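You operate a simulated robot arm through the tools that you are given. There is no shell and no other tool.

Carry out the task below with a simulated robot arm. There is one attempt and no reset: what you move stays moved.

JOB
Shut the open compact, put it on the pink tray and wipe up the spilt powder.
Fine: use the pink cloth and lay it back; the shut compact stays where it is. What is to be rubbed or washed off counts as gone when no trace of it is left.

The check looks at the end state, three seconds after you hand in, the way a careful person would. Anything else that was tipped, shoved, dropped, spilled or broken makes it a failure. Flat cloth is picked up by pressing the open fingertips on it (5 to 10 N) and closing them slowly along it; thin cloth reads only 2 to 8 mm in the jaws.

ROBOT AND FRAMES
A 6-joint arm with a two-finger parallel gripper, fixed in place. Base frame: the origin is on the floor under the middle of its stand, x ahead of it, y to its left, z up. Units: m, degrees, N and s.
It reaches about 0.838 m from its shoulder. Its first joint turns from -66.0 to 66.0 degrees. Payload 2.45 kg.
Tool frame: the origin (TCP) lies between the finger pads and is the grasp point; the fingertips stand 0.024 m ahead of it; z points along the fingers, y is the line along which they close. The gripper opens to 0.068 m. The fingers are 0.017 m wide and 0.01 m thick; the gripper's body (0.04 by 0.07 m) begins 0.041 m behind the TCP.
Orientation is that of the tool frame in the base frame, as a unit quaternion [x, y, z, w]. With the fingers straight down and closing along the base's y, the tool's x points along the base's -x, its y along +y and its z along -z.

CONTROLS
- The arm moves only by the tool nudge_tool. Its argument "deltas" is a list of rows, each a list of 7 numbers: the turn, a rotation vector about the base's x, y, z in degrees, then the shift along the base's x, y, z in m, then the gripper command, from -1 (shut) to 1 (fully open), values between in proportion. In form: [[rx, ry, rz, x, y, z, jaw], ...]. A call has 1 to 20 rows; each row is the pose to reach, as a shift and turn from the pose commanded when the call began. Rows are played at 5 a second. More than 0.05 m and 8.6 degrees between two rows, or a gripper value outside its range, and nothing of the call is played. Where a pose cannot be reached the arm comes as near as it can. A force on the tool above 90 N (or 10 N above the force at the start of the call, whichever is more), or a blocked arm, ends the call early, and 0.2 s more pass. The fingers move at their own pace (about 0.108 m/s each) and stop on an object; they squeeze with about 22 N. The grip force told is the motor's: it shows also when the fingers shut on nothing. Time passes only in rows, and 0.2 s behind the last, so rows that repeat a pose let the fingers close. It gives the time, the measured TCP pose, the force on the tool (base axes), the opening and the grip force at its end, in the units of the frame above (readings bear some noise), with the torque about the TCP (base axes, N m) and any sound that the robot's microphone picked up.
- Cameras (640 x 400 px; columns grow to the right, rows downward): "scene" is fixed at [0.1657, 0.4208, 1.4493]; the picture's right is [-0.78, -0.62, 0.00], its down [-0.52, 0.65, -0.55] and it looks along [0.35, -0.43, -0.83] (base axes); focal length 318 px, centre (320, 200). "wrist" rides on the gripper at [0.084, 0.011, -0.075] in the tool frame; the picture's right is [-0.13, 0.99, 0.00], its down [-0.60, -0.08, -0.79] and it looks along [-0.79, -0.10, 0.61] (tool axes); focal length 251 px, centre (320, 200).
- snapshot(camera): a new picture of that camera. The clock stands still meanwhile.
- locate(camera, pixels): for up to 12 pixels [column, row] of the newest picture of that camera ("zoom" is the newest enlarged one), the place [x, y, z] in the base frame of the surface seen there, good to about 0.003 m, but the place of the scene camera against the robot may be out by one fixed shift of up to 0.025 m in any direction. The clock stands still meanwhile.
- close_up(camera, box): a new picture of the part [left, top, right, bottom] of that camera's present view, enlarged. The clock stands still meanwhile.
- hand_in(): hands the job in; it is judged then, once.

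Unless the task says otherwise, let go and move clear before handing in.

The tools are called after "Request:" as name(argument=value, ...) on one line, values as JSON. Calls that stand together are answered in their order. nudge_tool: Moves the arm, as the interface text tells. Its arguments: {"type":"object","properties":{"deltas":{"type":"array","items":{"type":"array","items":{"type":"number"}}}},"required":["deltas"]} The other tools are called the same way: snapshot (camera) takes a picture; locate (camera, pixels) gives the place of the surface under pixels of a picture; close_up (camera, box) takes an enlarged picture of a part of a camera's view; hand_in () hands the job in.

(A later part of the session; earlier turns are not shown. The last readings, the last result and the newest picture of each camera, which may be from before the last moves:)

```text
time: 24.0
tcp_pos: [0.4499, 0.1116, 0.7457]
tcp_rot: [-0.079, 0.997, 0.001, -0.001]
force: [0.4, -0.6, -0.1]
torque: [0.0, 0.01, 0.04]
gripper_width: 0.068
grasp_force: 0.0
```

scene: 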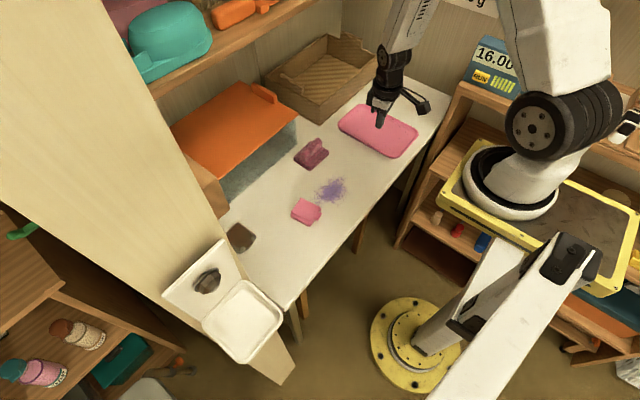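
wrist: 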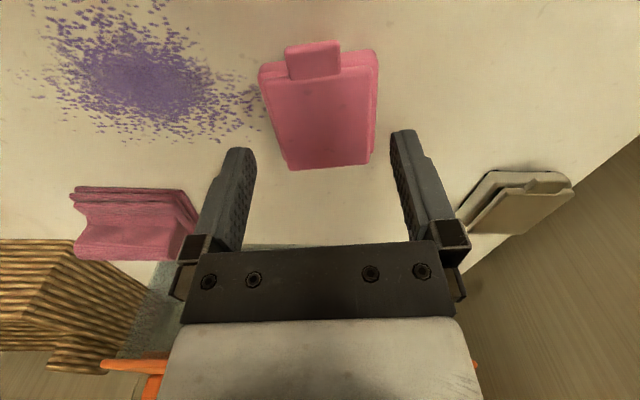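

No contact force with tips at z ≈ 0.7217. I close the jaws and lift only 1.5 cm as a test.

Request:
nudge_tool(deltas=[[0, 0, 0, 0, 0, 0, 0.6], [0, 0, 0, 0, 0, 0, 0.3], [0, 0, 0, 0, 0, 0, -1], [0, 0, 0, 0, 0, 0, -1], [0, 0, 0, 0, 0, 0, -1], [0, 0, 0, 0, 0, 0.003, -1], [0, 0, 0, 0, 0, 0.006, -1], [0, 0, 0, 0, 0, 0.01, -1], [0, 0, 0, 0, 0, 0.015, -1], [0, 0, 0, 0, 0, 0.015, -1]])

Request:
close_up(camera="wrist", box=[200, 60, 440, 260])

Request:
close_up(camera="scene", box=[270, 180, 350, 240])

```text
time: 26.2
tcp_pos: [0.4481, 0.1113, 0.7613]
tcp_rot: [-0.079, 0.997, -0.001, 0.0]
force: [0.0, -1.3, -0.2]
torque: [-0.02, -0.01, -0.02]
gripper_width: 0.0595
grasp_force: 22.1
```

```text
2.00 times, centred on (320, 160) of wrist
```

zoom: 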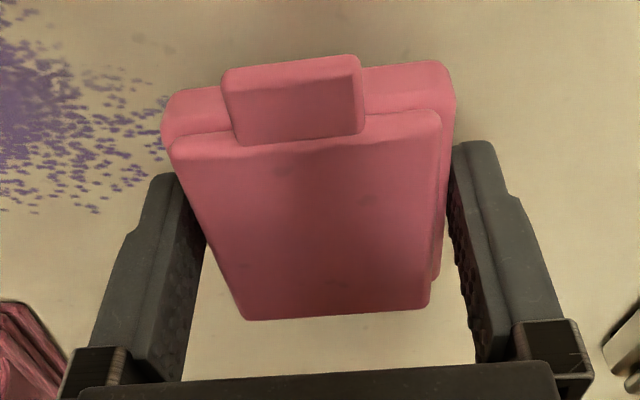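

```text
6.67 times, centred on (310, 210) of scene
```

zoom: 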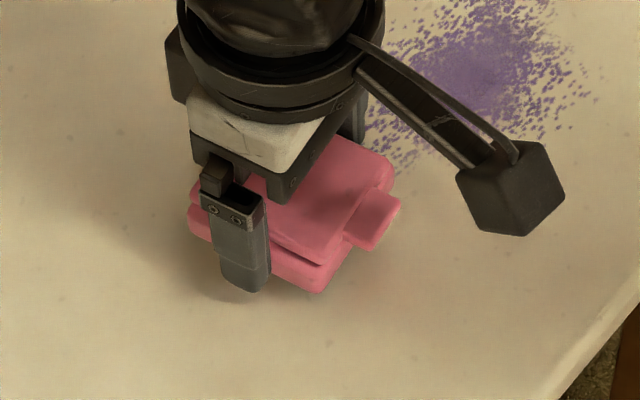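

The compact is held and lifted about 1.5 cm (width 0.0595). I raise it a little more slowly, then check the hold again before moving sideways.

Request:
nudge_tool(deltas=[[0, 0, 0, 0, 0, 0.004, -1], [0, 0, 0, 0, 0, 0.01, -1], [0, 0, 0, 0, 0, 0.017, -1], [0, 0, 0, 0, 0, 0.024, -1], [0, 0, 0, 0, 0, 0.03, -1], [0, 0, 0, 0, 0, 0.034, -1], [0, 0, 0, 0, 0, 0.036, -1], [0, 0, 0, 0, 0, 0.036, -1]])

Request:
close_up(camera="wrist", box=[200, 60, 440, 260])

Request:
close_up(camera="scene", box=[270, 170, 350, 230])

```text
time: 28.0
tcp_pos: [0.4481, 0.1118, 0.7968]
tcp_rot: [-0.079, 0.997, 0.0, 0.0]
force: [-0.8, 0.1, -0.3]
torque: [-0.03, -0.03, -0.01]
gripper_width: 0.0597
grasp_force: 22.1
```

```text
2.00 times, centred on (320, 160) of wrist
```

zoom: 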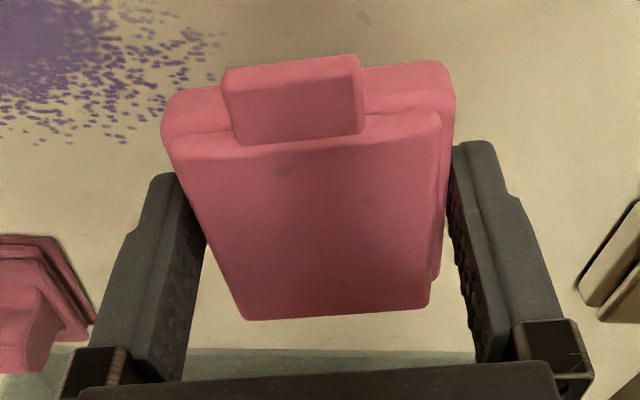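

```text
6.67 times, centred on (310, 200) of scene
```

zoom: 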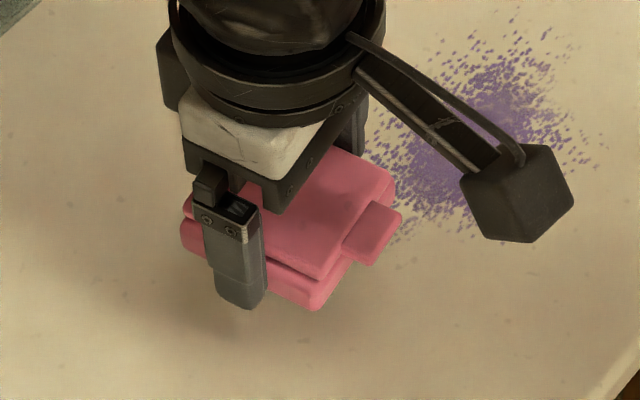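

The grip is steady (0.0597 m, 22 N). I carry it gently toward the tray along −y at this height, stopping short to measure the tray.

Request:
nudge_tool(deltas=[[0, 0, 0, 0, -0.004, 0.002, -1], [0, 0, 0, 0, -0.012, 0.004, -1], [0, 0, 0, 0, -0.025, 0.006, -1], [0, 0, 0, 0, -0.042, 0.01, -1], [0, 0, 0, 0, -0.06, 0.014, -1], [0, 0, 0, 0, -0.08, 0.018, -1], [0, 0, 0, 0, -0.1, 0.02, -1], [0, 0, 0, 0, -0.12, 0.02, -1], [0, 0, 0, 0, -0.14, 0.02, -1], [0, 0, 0, 0, -0.16, 0.02, -1], [0, 0, 0, 0, -0.18, 0.02, -1], [0, 0, 0, 0, -0.2, 0.02, -1], [0, 0, 0, 0, -0.218, 0.02, -1], [0, 0, 0, 0, -0.234, 0.02, -1], [0, 0, 0, 0, -0.246, 0.02, -1], [0, 0, 0, 0, -0.254, 0.02, -1], [0, 0, 0, 0, -0.258, 0.02, -1], [0, 0, 0, 0, -0.26, 0.02, -1], [0, 0, 0, 0, -0.26, 0.02, -1]])

Request:
snapshot(camera="wrist")

Request:
snapshot(camera="scene")

```text
time: 32.0
tcp_pos: [0.4482, -0.148, 0.816]
tcp_rot: [-0.078, 0.997, 0.0, 0.0]
force: [0.3, -0.7, -0.9]
torque: [-0.01, 0.01, 0.0]
gripper_width: 0.0593
grasp_force: 21.8
```

```text
taken
```

wrist: 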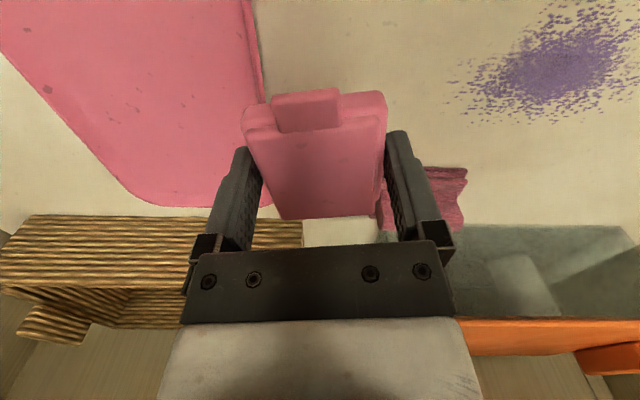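

```text
taken
```

scene: 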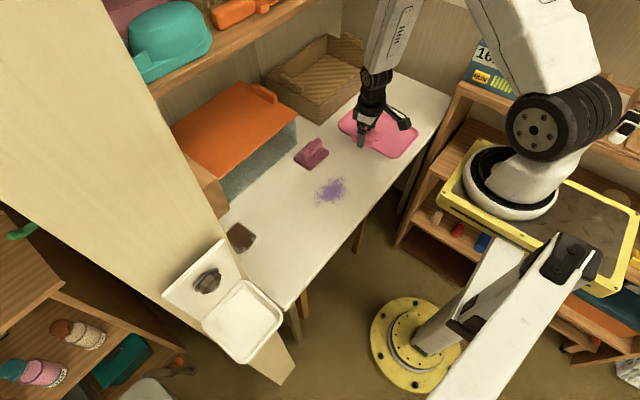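

The compact is held and the tray is visible at left (wrist columns 0–260). I measure the tray's rim and surface.

Request:
locate(camera="wrist", pixels=[[258, 80], [245, 20], [252, 60], [150, 100], [60, 50], [200, 150], [215, 206], [130, 190], [60, 110], [20, 70], [200, 30], [222, 130]])

Request:
close_up(camera="wrist", box=[0, 0, 280, 220])

```text
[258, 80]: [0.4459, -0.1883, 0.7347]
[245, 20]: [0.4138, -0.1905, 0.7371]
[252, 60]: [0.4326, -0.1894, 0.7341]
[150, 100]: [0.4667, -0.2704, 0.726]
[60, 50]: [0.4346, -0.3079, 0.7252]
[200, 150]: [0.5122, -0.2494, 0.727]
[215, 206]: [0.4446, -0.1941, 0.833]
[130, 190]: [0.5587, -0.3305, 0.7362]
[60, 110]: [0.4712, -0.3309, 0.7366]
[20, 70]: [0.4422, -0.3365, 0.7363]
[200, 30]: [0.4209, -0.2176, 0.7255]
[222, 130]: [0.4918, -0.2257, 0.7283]
```

```text
1.82 times, centred on (140, 110) of wrist
```

zoom: 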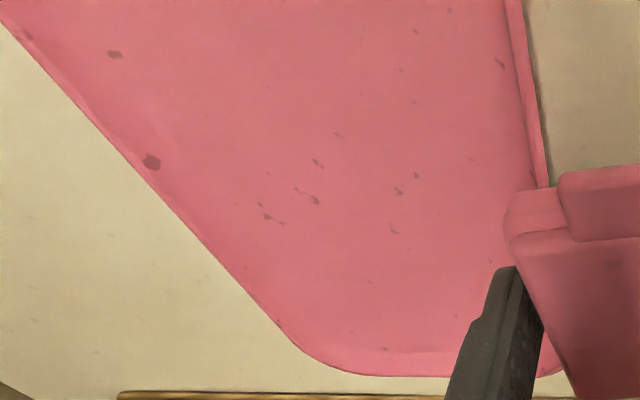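

Tray floor is z ≈ 0.726, rim ≈ 0.7365, inside y from about −0.197 to −0.325. I carry the compact to (0.455, −0.262) and lower it to a few mm above the tray floor.

Request:
nudge_tool(deltas=[[0, 0, 0, 0.001, -0.006, 0, -1], [0, 0, 0, 0.002, -0.02, 0, -1], [0, 0, 0, 0.003, -0.038, 0, -1], [0, 0, 0, 0.004, -0.058, 0, -1], [0, 0, 0, 0.005, -0.078, 0, -1], [0, 0, 0, 0.006, -0.096, 0, -1], [0, 0, 0, 0.007, -0.108, 0, -1], [0, 0, 0, 0.007, -0.114, -0.002, -1], [0, 0, 0, 0.007, -0.114, -0.01, -1], [0, 0, 0, 0.007, -0.114, -0.02, -1], [0, 0, 0, 0.007, -0.114, -0.03, -1], [0, 0, 0, 0.007, -0.114, -0.04, -1], [0, 0, 0, 0.007, -0.114, -0.05, -1], [0, 0, 0, 0.007, -0.114, -0.057, -1], [0, 0, 0, 0.007, -0.114, -0.057, -1]])

Request:
snapshot(camera="wrist")

Request:
close_up(camera="scene", box=[330, 80, 450, 180])

```text
time: 35.2
tcp_pos: [0.4558, -0.2633, 0.7584]
tcp_rot: [-0.078, 0.997, -0.001, 0.0]
force: [-0.4, 0.1, -2.0]
torque: [-0.01, 0.03, -0.02]
gripper_width: 0.0595
grasp_force: 21.8
```

```text
taken
```

wrist: 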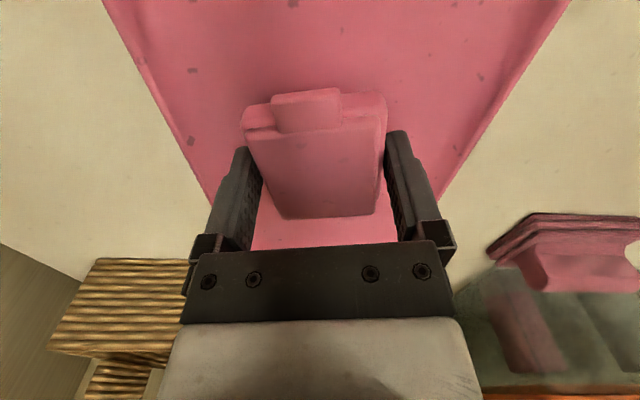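

```text
4.00 times, centred on (390, 130) of scene
```

zoom: 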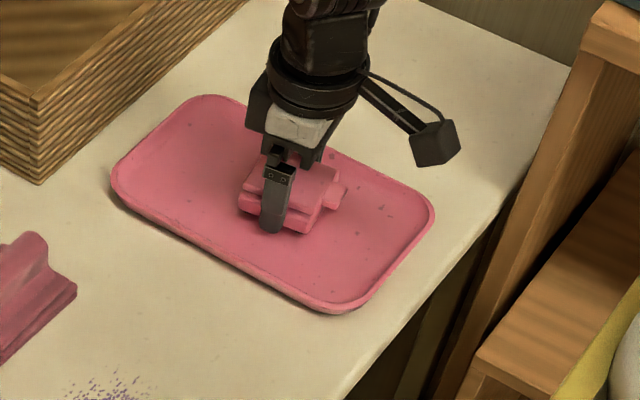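

The compact hangs over the middle of the tray, ~6 mm above its floor. I lower it in 1–2 mm steps until I feel contact.

Request:
nudge_tool(deltas=[[0, 0, 0, 0, 0, -0.002, -1], [0, 0, 0, 0, 0, -0.004, -1], [0, 0, 0, 0, 0, -0.005, -1], [0, 0, 0, 0, 0, -0.005, -1]])

```text
time: 36.2
tcp_pos: [0.4555, -0.2614, 0.7556]
tcp_rot: [-0.078, 0.997, 0.0, 0.0]
force: [-0.5, -0.4, -2.0]
torque: [-0.02, 0.01, 0.03]
gripper_width: 0.0595
grasp_force: 21.8
```

Request:
nudge_tool(deltas=[[0, 0, 0, 0, 0, -0.001, -1], [0, 0, 0, 0, 0, -0.002, -1], [0, 0, 0, 0, 0, -0.002, -1]])

```text
time: 37.0
tcp_pos: [0.4569, -0.262, 0.7521]
tcp_rot: [-0.079, 0.997, 0.0, 0.0]
force: [-0.3, 0.6, -0.4]
torque: [-0.01, -0.03, -0.02]
gripper_width: 0.0595
grasp_force: 22.2
```

The reading is nearly at the expected set-down height (z 0.752); I go down another millimetre and read the force.

Request:
nudge_tool(deltas=[[0, 0, 0, 0, 0, -0.001, -1], [0, 0, 0, 0, 0, -0.001, -1]])

```text
time: 37.6
tcp_pos: [0.4572, -0.2617, 0.751]
tcp_rot: [-0.079, 0.997, 0.0, 0.0]
force: [0.5, -0.4, -1.7]
torque: [-0.04, 0.04, -0.01]
gripper_width: 0.0596
grasp_force: 22.0
```

Request:
nudge_tool(deltas=[[0, 0, 0, 0, 0, -0.001, -1], [0, 0, 0, 0, 0, -0.001, -1]])

Request:
close_up(camera="scene", box=[360, 90, 430, 150])

```text
time: 38.2
tcp_pos: [0.4557, -0.2629, 0.7515]
tcp_rot: [-0.079, 0.997, 0.0, 0.001]
force: [-2.9, 4.6, 12.1]
torque: [0.07, 0.11, 0.01]
gripper_width: 0.0593
grasp_force: 22.0
```

```text
6.67 times, centred on (395, 120) of scene
```

zoom: 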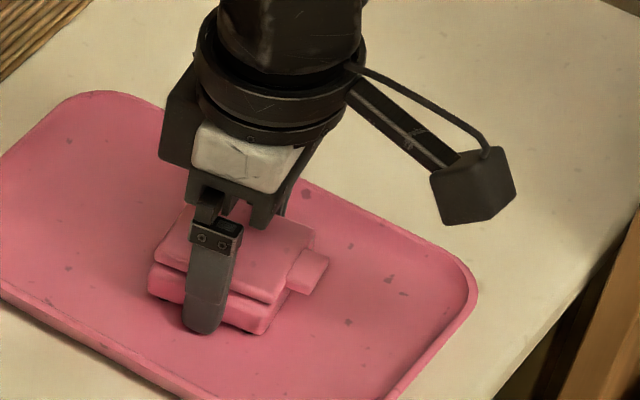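

Contact with the tray is made (12 N). I ease off half a millimetre, open the jaws slowly and rise straight up.

Request:
nudge_tool(deltas=[[0, 0, 0, 0, 0, 0.0008, -1], [0, 0, 0, 0, 0, 0.0008, 0.8], [0, 0, 0, 0, 0, 0.0008, 1], [0, 0, 0, 0, 0, 0.0008, 1], [0, 0, 0, 0, 0, 0.01, 1], [0, 0, 0, 0, 0, 0.025, 1], [0, 0, 0, 0, 0, 0.045, 1], [0, 0, 0, 0, 0, 0.075, 1], [0, 0, 0, 0, 0, 0.11, 1], [0, 0, 0, -0.02, 0, 0.12, 1], [0, 0, 0, -0.05, 0, 0.12, 1], [0, 0, 0, -0.05, 0, 0.12, 1]])

Request:
snapshot(camera="wrist")

Request:
close_up(camera="scene", box=[340, 80, 440, 170])

```text
time: 40.8
tcp_pos: [0.4075, -0.2629, 0.8724]
tcp_rot: [-0.078, 0.997, 0.0, 0.0]
force: [0.3, -0.8, -0.4]
torque: [-0.03, -0.03, -0.02]
gripper_width: 0.0683
grasp_force: 0.1
```

```text
taken
```

wrist: 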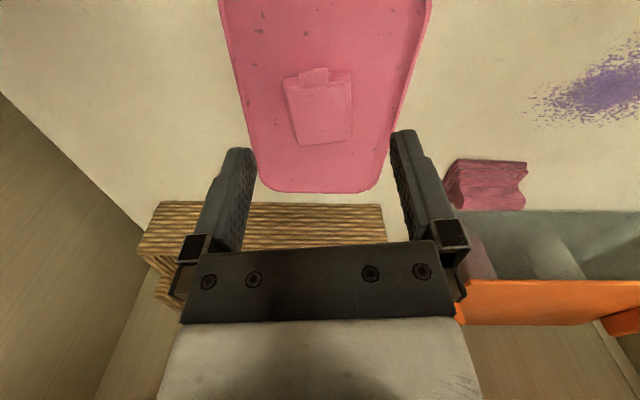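

```text
4.44 times, centred on (390, 125) of scene
```

zoom: 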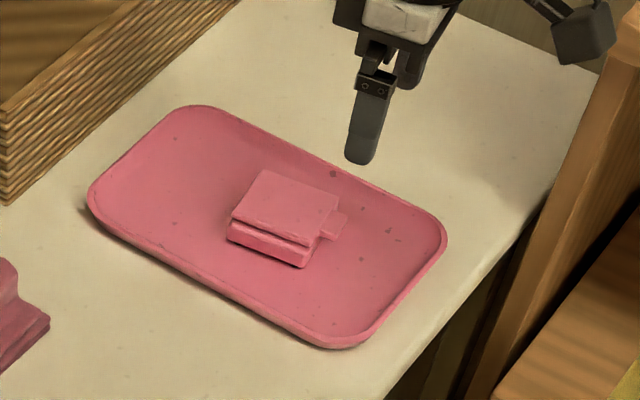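

The compact rests mid-tray. I check that the lid is level and shut, in an enlarged view.

Request:
close_up(camera="wrist", box=[270, 55, 370, 155])

Request:
locate(camera="wrist", pixels=[[312, 75], [320, 95], [345, 95], [295, 95], [305, 140], [345, 135], [320, 120], [288, 80], [270, 110], [375, 110]])

Request:
close_up(camera="scene", box=[380, 110, 425, 145])

```text
4.00 times, centred on (320, 105) of wrist
```

zoom: 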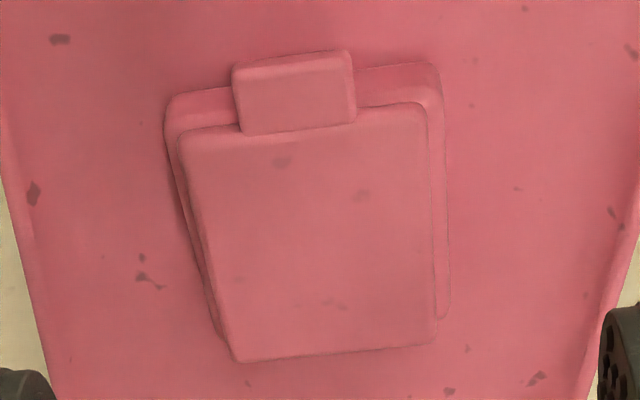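

```text
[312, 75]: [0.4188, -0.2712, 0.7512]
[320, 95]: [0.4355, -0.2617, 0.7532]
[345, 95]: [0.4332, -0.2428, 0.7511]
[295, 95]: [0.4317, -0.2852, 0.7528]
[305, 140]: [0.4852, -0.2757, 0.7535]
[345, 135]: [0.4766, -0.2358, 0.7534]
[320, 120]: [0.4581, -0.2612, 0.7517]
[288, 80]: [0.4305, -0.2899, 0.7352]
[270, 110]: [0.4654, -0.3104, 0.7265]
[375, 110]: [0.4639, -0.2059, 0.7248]
```

```text
11.43 times, centred on (402, 128) of scene
```

zoom: 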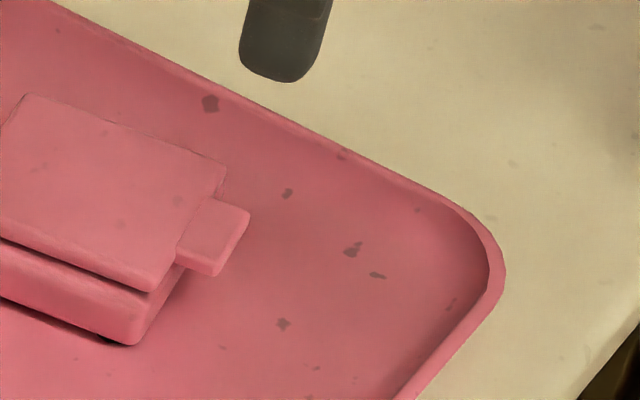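

Lid z is 0.7528 in front and 0.7535 behind, so the compact is shut and lying on the tray. Next I go over the cloth to measure its ridge from nearer.

Request:
nudge_tool(deltas=[[0, 0, -3, 0.005, 0.04, 0, 1], [0, 0, -6, 0.01, 0.08, 0, 1], [0, 0, -9, 0.015, 0.12, 0, 1], [0, 0, -9, 0.02, 0.16, 0, 1], [0, 0, -9, 0.03, 0.2, 0, 1], [0, 0, -9, 0.035, 0.215, 0, 1], [0, 0, -9, 0.035, 0.215, 0, 1], [0, 0, -9, 0.035, 0.215, 0, 1]])

Request:
snapshot(camera="wrist")

Request:
close_up(camera="wrist", box=[240, 60, 400, 240])

Request:
snapshot(camera="scene")

```text
time: 42.6
tcp_pos: [0.4405, -0.0479, 0.8725]
tcp_rot: [-0.001, 1.0, 0.001, 0.001]
force: [-0.8, -0.4, 0.1]
torque: [-0.04, -0.01, -0.01]
gripper_width: 0.068
grasp_force: 0.0
```

```text
taken
```

wrist: 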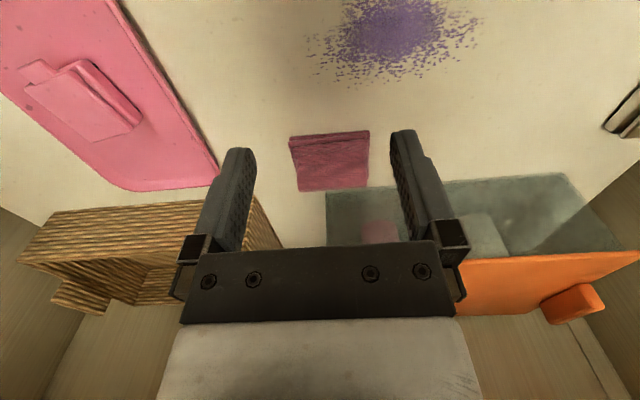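

```text
2.22 times, centred on (320, 150) of wrist
```

zoom: 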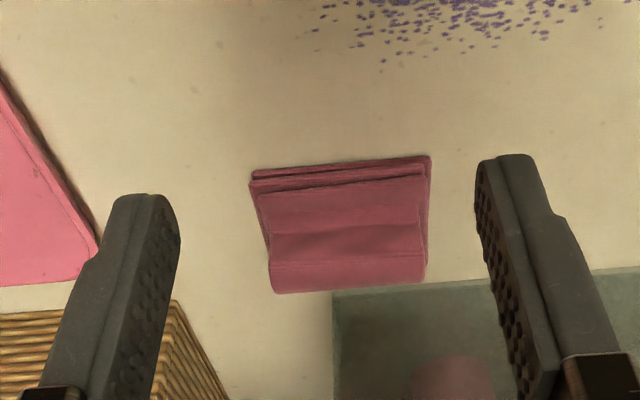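

```text
taken
```

scene: 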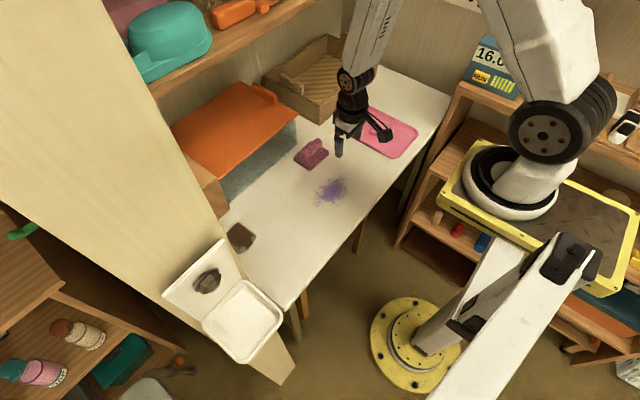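

Request:
locate(camera="zoom", pixels=[[252, 172], [428, 158], [340, 166], [345, 182], [345, 205], [345, 228], [345, 260], [345, 280], [280, 285], [420, 275], [272, 245], [420, 230]])

Request:
locate(camera="wrist", pixels=[[328, 196], [340, 192], [560, 178], [280, 240], [245, 200], [465, 262], [330, 230], [500, 270]])

Request:
locate(camera="scene", pixels=[[297, 125], [175, 128], [316, 140], [302, 150], [322, 158], [312, 168], [295, 157], [308, 142], [320, 146], [270, 80], [318, 120]])

```text
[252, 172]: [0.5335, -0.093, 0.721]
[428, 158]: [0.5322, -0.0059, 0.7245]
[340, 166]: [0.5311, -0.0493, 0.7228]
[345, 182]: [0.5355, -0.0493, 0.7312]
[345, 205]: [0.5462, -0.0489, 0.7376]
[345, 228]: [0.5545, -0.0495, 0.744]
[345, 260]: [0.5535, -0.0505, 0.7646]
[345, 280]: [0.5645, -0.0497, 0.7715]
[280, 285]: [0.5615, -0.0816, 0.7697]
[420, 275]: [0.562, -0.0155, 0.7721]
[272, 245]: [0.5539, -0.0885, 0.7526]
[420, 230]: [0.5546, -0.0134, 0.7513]
```

```text
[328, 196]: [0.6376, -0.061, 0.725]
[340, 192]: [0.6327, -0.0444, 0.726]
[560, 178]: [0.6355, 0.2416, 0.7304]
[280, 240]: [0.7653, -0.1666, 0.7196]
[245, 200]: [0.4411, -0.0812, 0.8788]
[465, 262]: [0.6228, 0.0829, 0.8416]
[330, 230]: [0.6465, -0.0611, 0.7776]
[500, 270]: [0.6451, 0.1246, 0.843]
```

```text
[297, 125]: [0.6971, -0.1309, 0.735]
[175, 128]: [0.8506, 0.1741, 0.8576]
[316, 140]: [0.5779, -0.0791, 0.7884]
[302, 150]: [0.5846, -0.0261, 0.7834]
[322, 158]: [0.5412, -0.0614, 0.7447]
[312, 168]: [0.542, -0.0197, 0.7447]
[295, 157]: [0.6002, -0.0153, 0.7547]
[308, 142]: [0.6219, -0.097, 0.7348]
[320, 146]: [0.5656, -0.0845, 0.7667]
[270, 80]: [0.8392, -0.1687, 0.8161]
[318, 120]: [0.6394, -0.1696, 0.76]
```

The pad lies square to the axes (x 0.532–0.59, y −0.093 to −0.006) with its ridge at x ≈ 0.5535–0.575, y −0.085 to −0.015, top z 0.772. I turn the gripper by 90° at height over it so the jaws close along x.

Request:
nudge_tool(deltas=[[0, 0, 8.2, 0, 0, 0.01, 1], [0, 0, 16.4, 0.01, 0, 0.02, 1], [0, 0, 24.6, 0.02, 0, 0.03, 1], [0, 0, 32.8, 0.035, 0, 0.03, 1], [0, 0, 41, 0.05, 0, 0.03, 1], [0, 0, 49.2, 0.065, 0, 0.03, 1], [0, 0, 57.4, 0.08, -0.001, 0.03, 1], [0, 0, 65.6, 0.095, -0.002, 0.03, 1], [0, 0, 73.8, 0.11, -0.002, 0.03, 1], [0, 0, 82, 0.12, -0.002, 0.03, 1], [0, 0, 90, 0.1235, -0.002, 0.03, 1], [0, 0, 90, 0.1235, -0.002, 0.03, 1], [0, 0, 90, 0.1235, -0.002, 0.03, 1]])

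Request:
snapshot(camera="wrist")

Request:
snapshot(camera="scene")

```text
time: 45.4
tcp_pos: [0.5661, -0.051, 0.9007]
tcp_rot: [0.707, -0.707, -0.001, 0.0]
force: [0.3, 0.7, 0.3]
torque: [0.0, -0.05, 0.01]
gripper_width: 0.068
grasp_force: 0.1
```

```text
taken
```

wrist: 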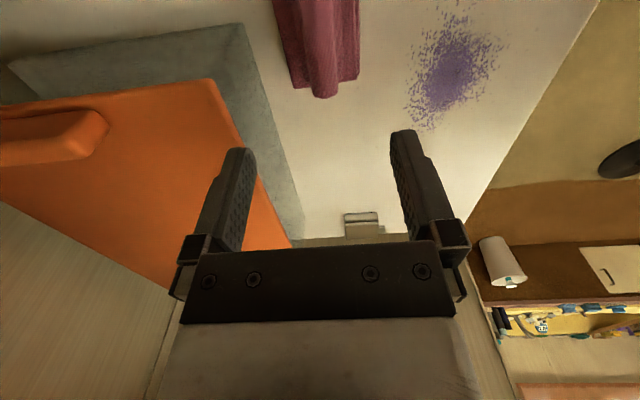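

```text
taken
```

scene: 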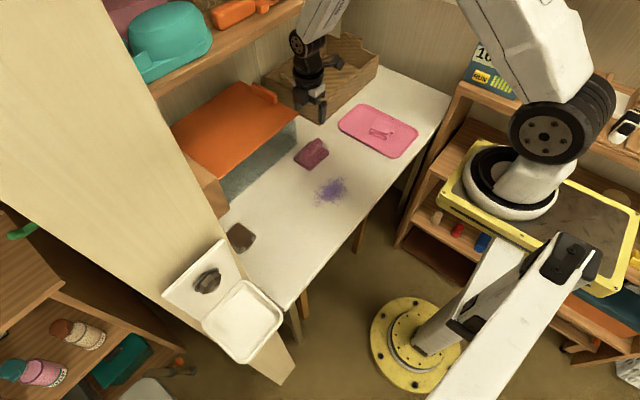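

The gripper is turned and above the cloth. I check clearances of the orange lid and glass box edges, and the ridge location, from this view.

Request:
locate(camera="wrist", pixels=[[214, 85], [255, 170], [280, 225], [240, 28], [270, 100], [300, 230], [276, 10], [357, 10], [295, 80], [357, 75], [322, 95], [322, 60]])

Request:
close_up(camera="wrist", box=[250, 0, 400, 110])

Request:
close_up(camera="scene", box=[260, 20, 380, 180])

```text
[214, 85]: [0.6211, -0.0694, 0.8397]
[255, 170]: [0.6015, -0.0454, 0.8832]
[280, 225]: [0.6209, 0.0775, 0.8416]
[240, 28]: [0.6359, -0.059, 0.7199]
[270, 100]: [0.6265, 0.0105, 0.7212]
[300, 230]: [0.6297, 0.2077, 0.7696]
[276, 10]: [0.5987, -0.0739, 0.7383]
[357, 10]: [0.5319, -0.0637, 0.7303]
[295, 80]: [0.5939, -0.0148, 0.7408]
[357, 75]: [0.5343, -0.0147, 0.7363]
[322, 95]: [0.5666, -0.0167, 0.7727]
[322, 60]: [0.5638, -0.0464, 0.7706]
```

```text
3.64 times, centred on (325, 55) of wrist
```

zoom: 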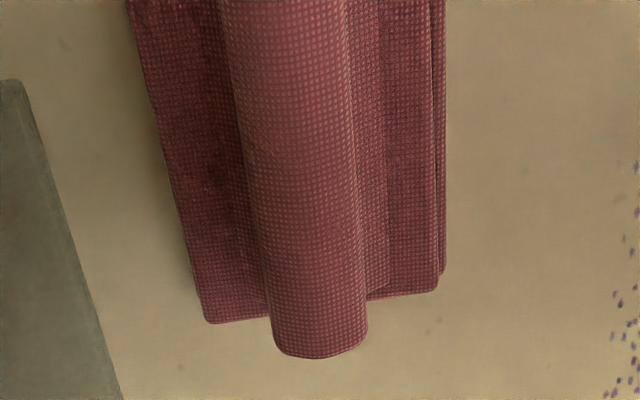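

```text
2.50 times, centred on (320, 100) of scene
```

zoom: 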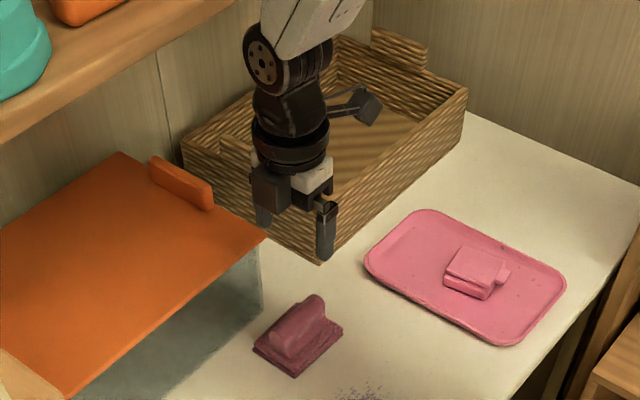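

The lid corner is at (0.621, −0.069, 0.84), leaving room if the jaws are only half open. I set the opening to ~0.049 m, centre on the ridge and descend until tips are just above the pad.

Request:
nudge_tool(deltas=[[0, 0, 0, -0.0015, 0.001, 0, 0.45], [0, 0, 0, -0.0015, 0.001, -0.03, 0.45], [0, 0, 0, -0.0015, 0.001, -0.06, 0.45], [0, 0, 0, -0.0015, 0.001, -0.09, 0.45], [0, 0, 0, -0.0015, 0.001, -0.11, 0.45], [0, 0, 0, -0.0015, 0.001, -0.122, 0.45], [0, 0, 0, -0.0015, 0.001, -0.122, 0.45], [0, 0, 0, -0.0015, 0.001, -0.122, 0.45]])

Request:
snapshot(camera="wrist")

Request:
close_up(camera="scene", box=[260, 90, 370, 180])

```text
time: 47.2
tcp_pos: [0.5632, -0.0484, 0.7812]
tcp_rot: [0.707, -0.707, 0.0, 0.0]
force: [-0.5, -0.1, -0.1]
torque: [0.0, 0.04, -0.01]
gripper_width: 0.0494
grasp_force: 0.1
```

```text
taken
```

wrist: 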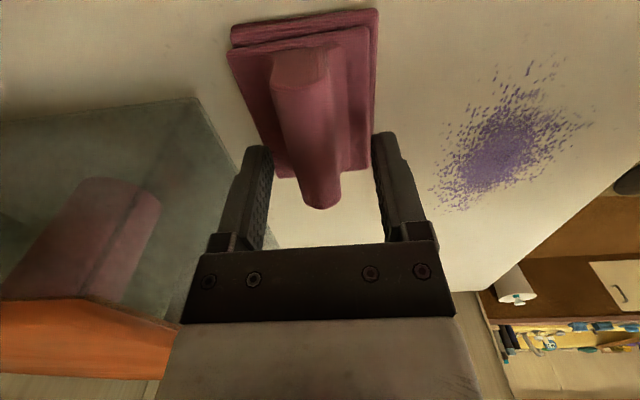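

```text
4.44 times, centred on (315, 135) of scene
```

zoom: 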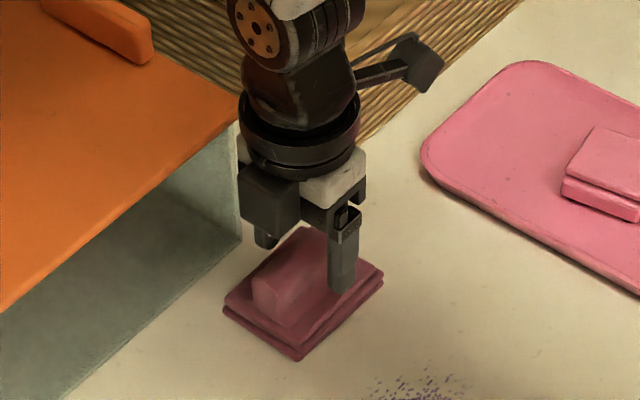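

The fingers straddle the ridge well. I lower 11 mm more toward the pad's top and read the force.

Request:
nudge_tool(deltas=[[0, 0, 0, 0.001, -0.001, -0.004, 0.45], [0, 0, 0, 0.001, -0.001, -0.008, 0.45], [0, 0, 0, 0.001, -0.001, -0.011, 0.45], [0, 0, 0, 0.001, -0.001, -0.011, 0.45]])

```text
time: 48.2
tcp_pos: [0.5622, -0.0502, 0.7683]
tcp_rot: [0.707, -0.707, -0.001, 0.001]
force: [-0.1, 0.4, -0.1]
torque: [0.02, 0.02, 0.02]
gripper_width: 0.0494
grasp_force: 0.0
```

No contact yet at tip z ≈ 0.744. I close slowly on the ridge and watch the width.

Request:
nudge_tool(deltas=[[0, 0, 0, 0, 0, 0, 0.3], [0, 0, 0, 0, 0, 0, 0.15], [0, 0, 0, 0, 0, 0, 0], [0, 0, 0, 0, 0, 0, -0.15], [0, 0, 0, 0, 0, 0, -0.3], [0, 0, 0, 0, 0, 0, -0.45], [0, 0, 0, 0, 0, 0, -0.6], [0, 0, 0, 0, 0, 0, -0.8], [0, 0, 0, 0, 0, 0, -1], [0, 0, 0, 0, 0, 0, -1], [0, 0, 0, 0, 0, 0, -1]])

Request:
snapshot(camera="wrist")

Request:
close_up(camera="scene", box=[260, 90, 370, 180])

```text
time: 50.6
tcp_pos: [0.5624, -0.0502, 0.7689]
tcp_rot: [0.707, -0.707, 0.0, -0.001]
force: [0.6, -0.5, 0.9]
torque: [0.03, -0.03, -0.03]
gripper_width: 0.0233
grasp_force: 22.0
```

```text
taken
```

wrist: 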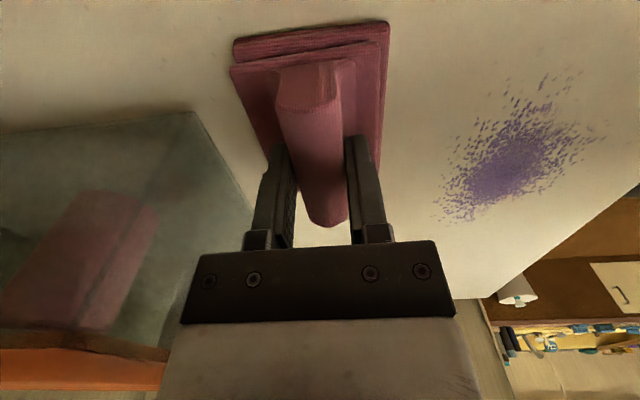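

```text
4.44 times, centred on (315, 135) of scene
```

zoom: 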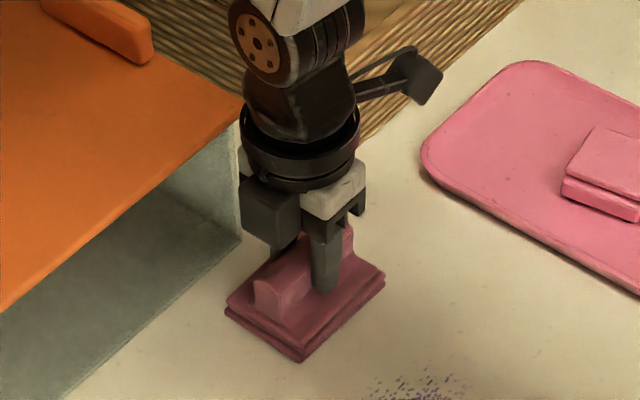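

The jaws hold the ridge at 0.0233 m with 22 N: the cloth is a firm folded pad. I note the grip pose (0.5624, −0.0502, 0.769) for laying it back, and lift it 4 cm gently; meanwhile I measure the powder's extent.

Request:
locate(camera="wrist", pixels=[[445, 215], [438, 180], [480, 120], [545, 78], [580, 75], [597, 135], [560, 175], [500, 205], [460, 220], [510, 155], [630, 160], [560, 230]])

Request:
nudge_tool(deltas=[[0, 0, 0, 0, 0, 0.003, -1], [0, 0, 0, 0, 0, 0.008, -1], [0, 0, 0, 0, 0, 0.015, -1], [0, 0, 0, 0, 0, 0.023, -1], [0, 0, 0, 0, 0, 0.031, -1], [0, 0, 0, 0, 0, 0.037, -1], [0, 0, 0, 0, 0, 0.04, -1], [0, 0, 0, 0, 0, 0.04, -1]])

Request:
snapshot(camera="wrist")

Request:
close_up(camera="scene", box=[260, 90, 370, 220])

```text
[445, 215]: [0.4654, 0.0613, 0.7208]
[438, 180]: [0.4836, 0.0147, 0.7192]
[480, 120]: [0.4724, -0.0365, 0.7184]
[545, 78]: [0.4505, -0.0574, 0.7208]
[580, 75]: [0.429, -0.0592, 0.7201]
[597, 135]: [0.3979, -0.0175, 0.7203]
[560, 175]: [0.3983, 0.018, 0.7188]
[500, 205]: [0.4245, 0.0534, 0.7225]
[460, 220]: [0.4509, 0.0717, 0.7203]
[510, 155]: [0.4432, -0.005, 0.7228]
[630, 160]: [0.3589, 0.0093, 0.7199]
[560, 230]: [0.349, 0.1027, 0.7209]
```

```text
time: 52.4
tcp_pos: [0.5622, -0.0509, 0.8076]
tcp_rot: [0.708, -0.706, 0.0, 0.0]
force: [0.4, 0.0, -0.7]
torque: [0.02, 0.01, 0.01]
gripper_width: 0.0232
grasp_force: 22.0
```

```text
taken
```

wrist: 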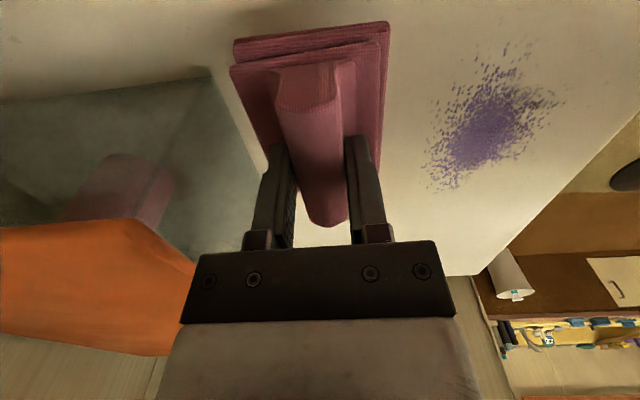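

```text
3.08 times, centred on (315, 155) of scene
```

zoom: 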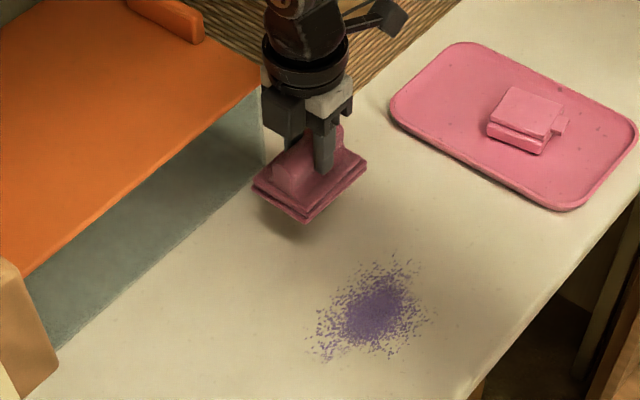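

The pad came up cleanly. Powder spans x 0.395–0.485, y −0.06 to 0.073. I bring the pad to clean table at (0.53, −0.03), just above the surface, ready for a first stroke toward −x.

Request:
nudge_tool(deltas=[[0, 0, 0, -0.01, 0.007, 0, -1], [0, 0, 0, -0.022, 0.014, -0.005, -1], [0, 0, 0, -0.032, 0.021, -0.015, -1], [0, 0, 0, -0.032, 0.021, -0.025, -1], [0, 0, 0, -0.032, 0.021, -0.034, -1], [0, 0, 0, -0.032, 0.021, -0.037, -1], [0, 0, 0, -0.032, 0.021, -0.037, -1]])

```text
time: 54.0
tcp_pos: [0.5318, -0.0287, 0.7727]
tcp_rot: [-0.707, 0.707, 0.0, -0.001]
force: [0.0, 0.4, -0.6]
torque: [-0.01, 0.01, -0.01]
gripper_width: 0.0234
grasp_force: 22.1
```

Request:
nudge_tool(deltas=[[0, 0, 0, 0, 0, -0.0015, -1], [0, 0, 0, 0, 0, -0.003, -1], [0, 0, 0, 0, 0, -0.004, -1], [0, 0, 0, 0, 0, -0.004, -1]])

```text
time: 55.0
tcp_pos: [0.5322, -0.0273, 0.7682]
tcp_rot: [-0.707, 0.707, -0.001, 0.0]
force: [-5.0, -3.0, 18.3]
torque: [-0.08, 0.12, 0.04]
gripper_width: 0.023
grasp_force: 21.9
```

Pad is on the table with 18 N; I ease up ~0.6 mm for a lighter press.

Request:
nudge_tool(deltas=[[0, 0, 0, 0, 0, 0.0006, -1], [0, 0, 0, 0, 0, 0.0006, -1]])

```text
time: 55.6
tcp_pos: [0.5325, -0.0287, 0.7681]
tcp_rot: [0.707, -0.707, 0.001, -0.001]
force: [-2.8, -2.6, 23.2]
torque: [-0.03, 0.11, -0.01]
gripper_width: 0.0235
grasp_force: 22.0
```

Request:
nudge_tool(deltas=[[0, 0, 0, 0, 0, 0.001, -1], [0, 0, 0, 0, 0, 0.001, -1], [0, 0, 0, 0, 0, 0.001, -1]])

```text
time: 56.4
tcp_pos: [0.5308, -0.0286, 0.7686]
tcp_rot: [0.707, -0.707, 0.001, -0.001]
force: [0.6, -4.0, 13.3]
torque: [-0.07, -0.08, -0.02]
gripper_width: 0.0234
grasp_force: 22.2
```

Press is ~13 N. I start the first stroke slowly toward −x, half-way, reading force.

Request:
nudge_tool(deltas=[[0, 0, 0, -0.005, 0, 0, -1], [0, 0, 0, -0.013, 0, 0, -1], [0, 0, 0, -0.023, 0, 0, -1], [0, 0, 0, -0.033, 0, 0, -1], [0, 0, 0, -0.043, 0, 0, -1], [0, 0, 0, -0.053, 0, 0, -1], [0, 0, 0, -0.063, 0, 0, -1], [0, 0, 0, -0.073, 0, 0, -1], [0, 0, 0, -0.08, 0, 0, -1]])

Request:
close_up(camera="scene", box=[270, 110, 390, 230])

Request:
snapshot(camera="wrist")

```text
time: 58.4
tcp_pos: [0.4505, -0.0275, 0.7685]
tcp_rot: [-0.707, 0.707, 0.001, 0.0]
force: [0.3, -0.2, -0.5]
torque: [0.03, 0.0, 0.01]
gripper_width: 0.0234
grasp_force: 21.4
```

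```text
3.33 times, centred on (330, 170) of scene
```

zoom: 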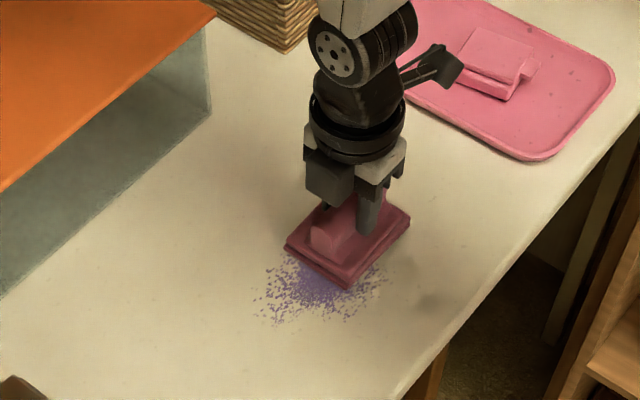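

```text
taken
```

wrist: 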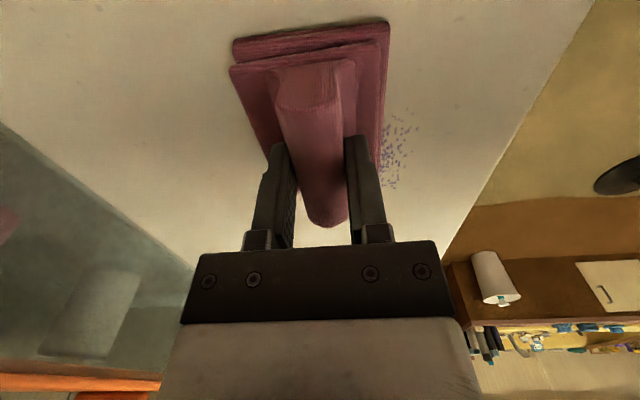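

The press has faded to 0 N at x = 0.45; I lower by ~1 mm to restore pressing force before continuing.

Request:
nudge_tool(deltas=[[0, 0, 0, 0, 0, -0.001, -1], [0, 0, 0, 0, 0, -0.001, -1], [0, 0, 0, 0, 0, -0.001, -1]])

```text
time: 59.2
tcp_pos: [0.4506, -0.0278, 0.7691]
tcp_rot: [-0.707, 0.707, 0.0, 0.0]
force: [-5.8, -1.7, 21.7]
torque: [-0.01, 0.12, -0.03]
gripper_width: 0.0233
grasp_force: 21.7
```

Press is back (~20 N). I continue the stroke to x ≈ 0.37, then come back along the same lane.

Request:
nudge_tool(deltas=[[0, 0, 0, -0.008, 0, 0, -1], [0, 0, 0, -0.018, 0, 0, -1], [0, 0, 0, -0.028, 0, 0, -1], [0, 0, 0, -0.038, 0, 0, -1], [0, 0, 0, -0.048, 0, 0, -1], [0, 0, 0, -0.058, 0, 0, -1], [0, 0, 0, -0.068, 0, 0, -1], [0, 0, 0, -0.075, 0, 0, -1], [0, 0, 0, -0.075, 0, 0, -1]])

Request:
close_up(camera="scene", box=[270, 110, 390, 230])

Request:
snapshot(camera="wrist")

```text
time: 61.2
tcp_pos: [0.376, -0.0274, 0.7657]
tcp_rot: [-0.707, 0.707, -0.001, 0.0]
force: [9.5, 0.7, 24.5]
torque: [0.01, -0.19, -0.01]
gripper_width: 0.0233
grasp_force: 22.2
```

```text
3.33 times, centred on (330, 170) of scene
```

zoom: 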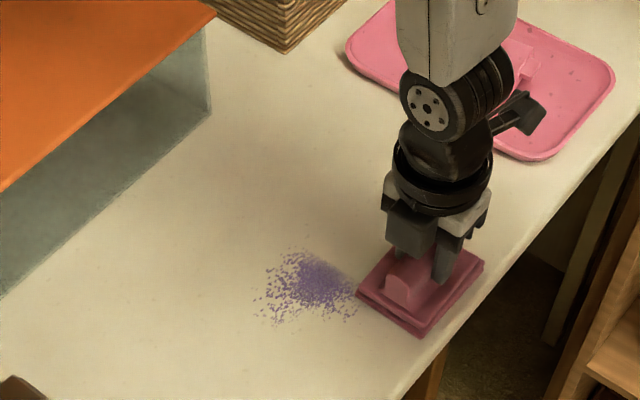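

```text
taken
```

wrist: 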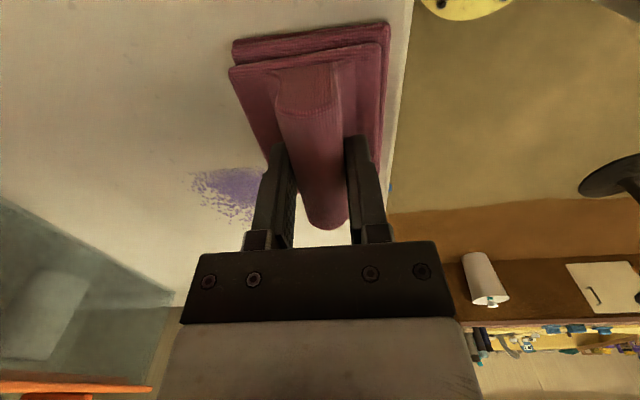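

The lane just wiped is clean at y < 0.01; the rest lies at y 0.01–0.075. I lift the pad slightly, shift to y ≈ 0.045 and set it down again in the clean strip by the front edge (pad stays on the table).

Request:
nudge_tool(deltas=[[0, 0, 0, 0.003, 0, 0.005, -1], [0, 0, 0, 0.003, 0.005, 0.013, -1], [0, 0, 0, 0.003, 0.02, 0.015, -1], [0, 0, 0, 0.003, 0.036, 0.015, -1], [0, 0, 0, 0.003, 0.052, 0.015, -1], [0, 0, 0, 0.003, 0.066, 0.015, -1], [0, 0, 0, 0.003, 0.073, 0.013, -1], [0, 0, 0, 0.003, 0.073, 0.006, -1], [0, 0, 0, 0.003, 0.073, 0.002, -1], [0, 0, 0, 0.003, 0.073, 0.002, -1]])

Request:
snapshot(camera="wrist")

Request:
close_up(camera="scene", box=[270, 110, 390, 230])

```text
time: 63.4
tcp_pos: [0.3796, 0.0418, 0.77]
tcp_rot: [-0.707, 0.707, 0.0, 0.0]
force: [-0.4, 0.0, -0.9]
torque: [-0.01, 0.02, -0.02]
gripper_width: 0.0234
grasp_force: 21.7
```

```text
taken
```

wrist: 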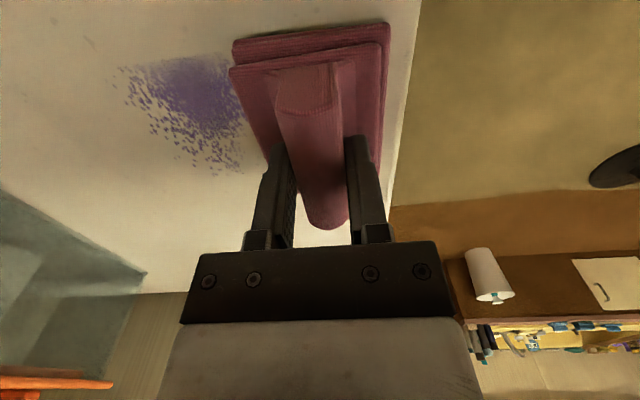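

```text
3.33 times, centred on (330, 170) of scene
```

zoom: 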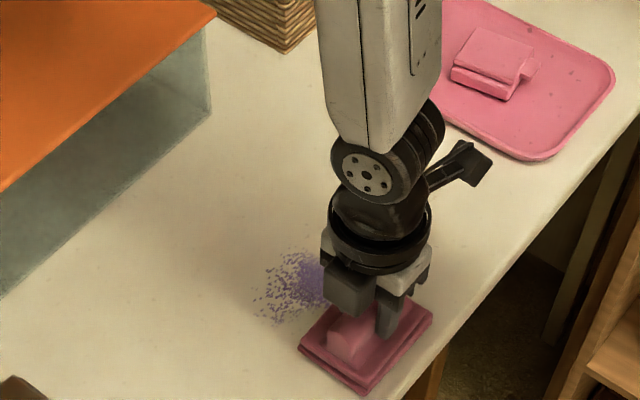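

Request:
locate(camera="wrist", pixels=[[150, 63], [190, 58], [222, 52], [115, 70], [130, 100], [190, 165], [235, 170], [240, 150], [234, 45], [388, 25], [232, 68], [275, 142]])

Request:
nudge_tool(deltas=[[0, 0, 0, 0, 0, -0.0015, -1], [0, 0, 0, 0, 0, -0.0025, -1], [0, 0, 0, 0, 0, -0.0025, -1], [0, 0, 0, 0, 0, -0.0025, -1]])

```text
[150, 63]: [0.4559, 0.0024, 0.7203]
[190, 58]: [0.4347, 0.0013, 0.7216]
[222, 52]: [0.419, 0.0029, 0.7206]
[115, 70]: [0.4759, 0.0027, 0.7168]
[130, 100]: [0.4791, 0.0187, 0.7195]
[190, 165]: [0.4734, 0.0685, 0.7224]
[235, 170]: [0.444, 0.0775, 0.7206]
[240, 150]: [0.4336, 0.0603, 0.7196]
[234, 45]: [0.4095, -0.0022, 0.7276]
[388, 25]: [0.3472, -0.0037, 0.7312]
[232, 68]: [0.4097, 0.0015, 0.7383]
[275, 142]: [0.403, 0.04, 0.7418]
```

```text
time: 64.4
tcp_pos: [0.3789, 0.0425, 0.7681]
tcp_rot: [0.707, -0.707, 0.0, 0.0]
force: [-0.2, 0.6, -1.2]
torque: [-0.01, -0.01, -0.03]
gripper_width: 0.0235
grasp_force: 22.4
```

Remaining powder spans y 0.001–0.078, within the pad (−0.002 to 0.086). Not yet in contact, so I lower 1 mm more.

Request:
nudge_tool(deltas=[[0, 0, 0, 0, 0, -0.001, -1], [0, 0, 0, 0, 0, -0.0015, -1], [0, 0, 0, 0, 0, -0.0015, -1]])

```text
time: 65.2
tcp_pos: [0.3801, 0.0445, 0.7672]
tcp_rot: [0.707, -0.707, 0.0, 0.001]
force: [-2.2, -9.0, 23.7]
torque: [-0.22, 0.09, -0.05]
gripper_width: 0.0234
grasp_force: 22.0
```

Contact is ~24 N. I stroke toward +x across the remaining powder to x ≈ 0.46, then read.

Request:
nudge_tool(deltas=[[0, 0, 0, 0.005, 0, 0, -1], [0, 0, 0, 0.013, 0, 0, -1], [0, 0, 0, 0.023, 0, 0, -1], [0, 0, 0, 0.033, 0, 0, -1], [0, 0, 0, 0.043, 0, 0, -1], [0, 0, 0, 0.053, 0, 0, -1], [0, 0, 0, 0.063, 0, 0, -1], [0, 0, 0, 0.073, 0, 0, -1], [0, 0, 0, 0.08, 0, 0, -1]])

Request:
snapshot(camera="wrist")

Request:
close_up(camera="scene", box=[270, 110, 390, 230])

```text
time: 67.2
tcp_pos: [0.4579, 0.0438, 0.766]
tcp_rot: [-0.707, 0.708, 0.0, 0.001]
force: [-8.5, 0.8, 19.9]
torque: [-0.03, 0.11, -0.07]
gripper_width: 0.0235
grasp_force: 22.4
```

```text
taken
```

wrist: 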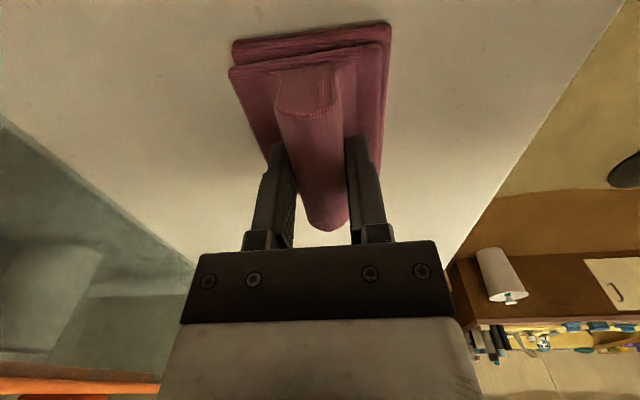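

```text
3.33 times, centred on (330, 170) of scene
```

zoom: 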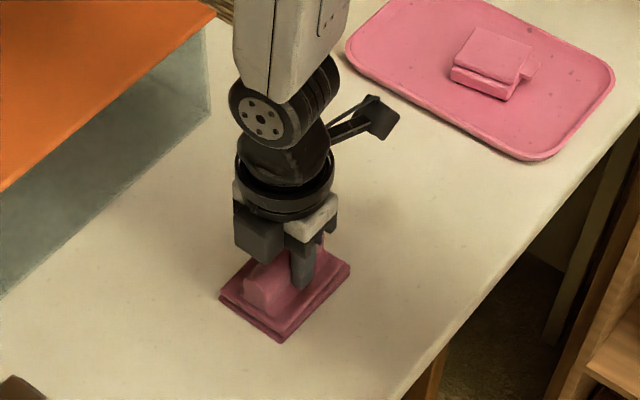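

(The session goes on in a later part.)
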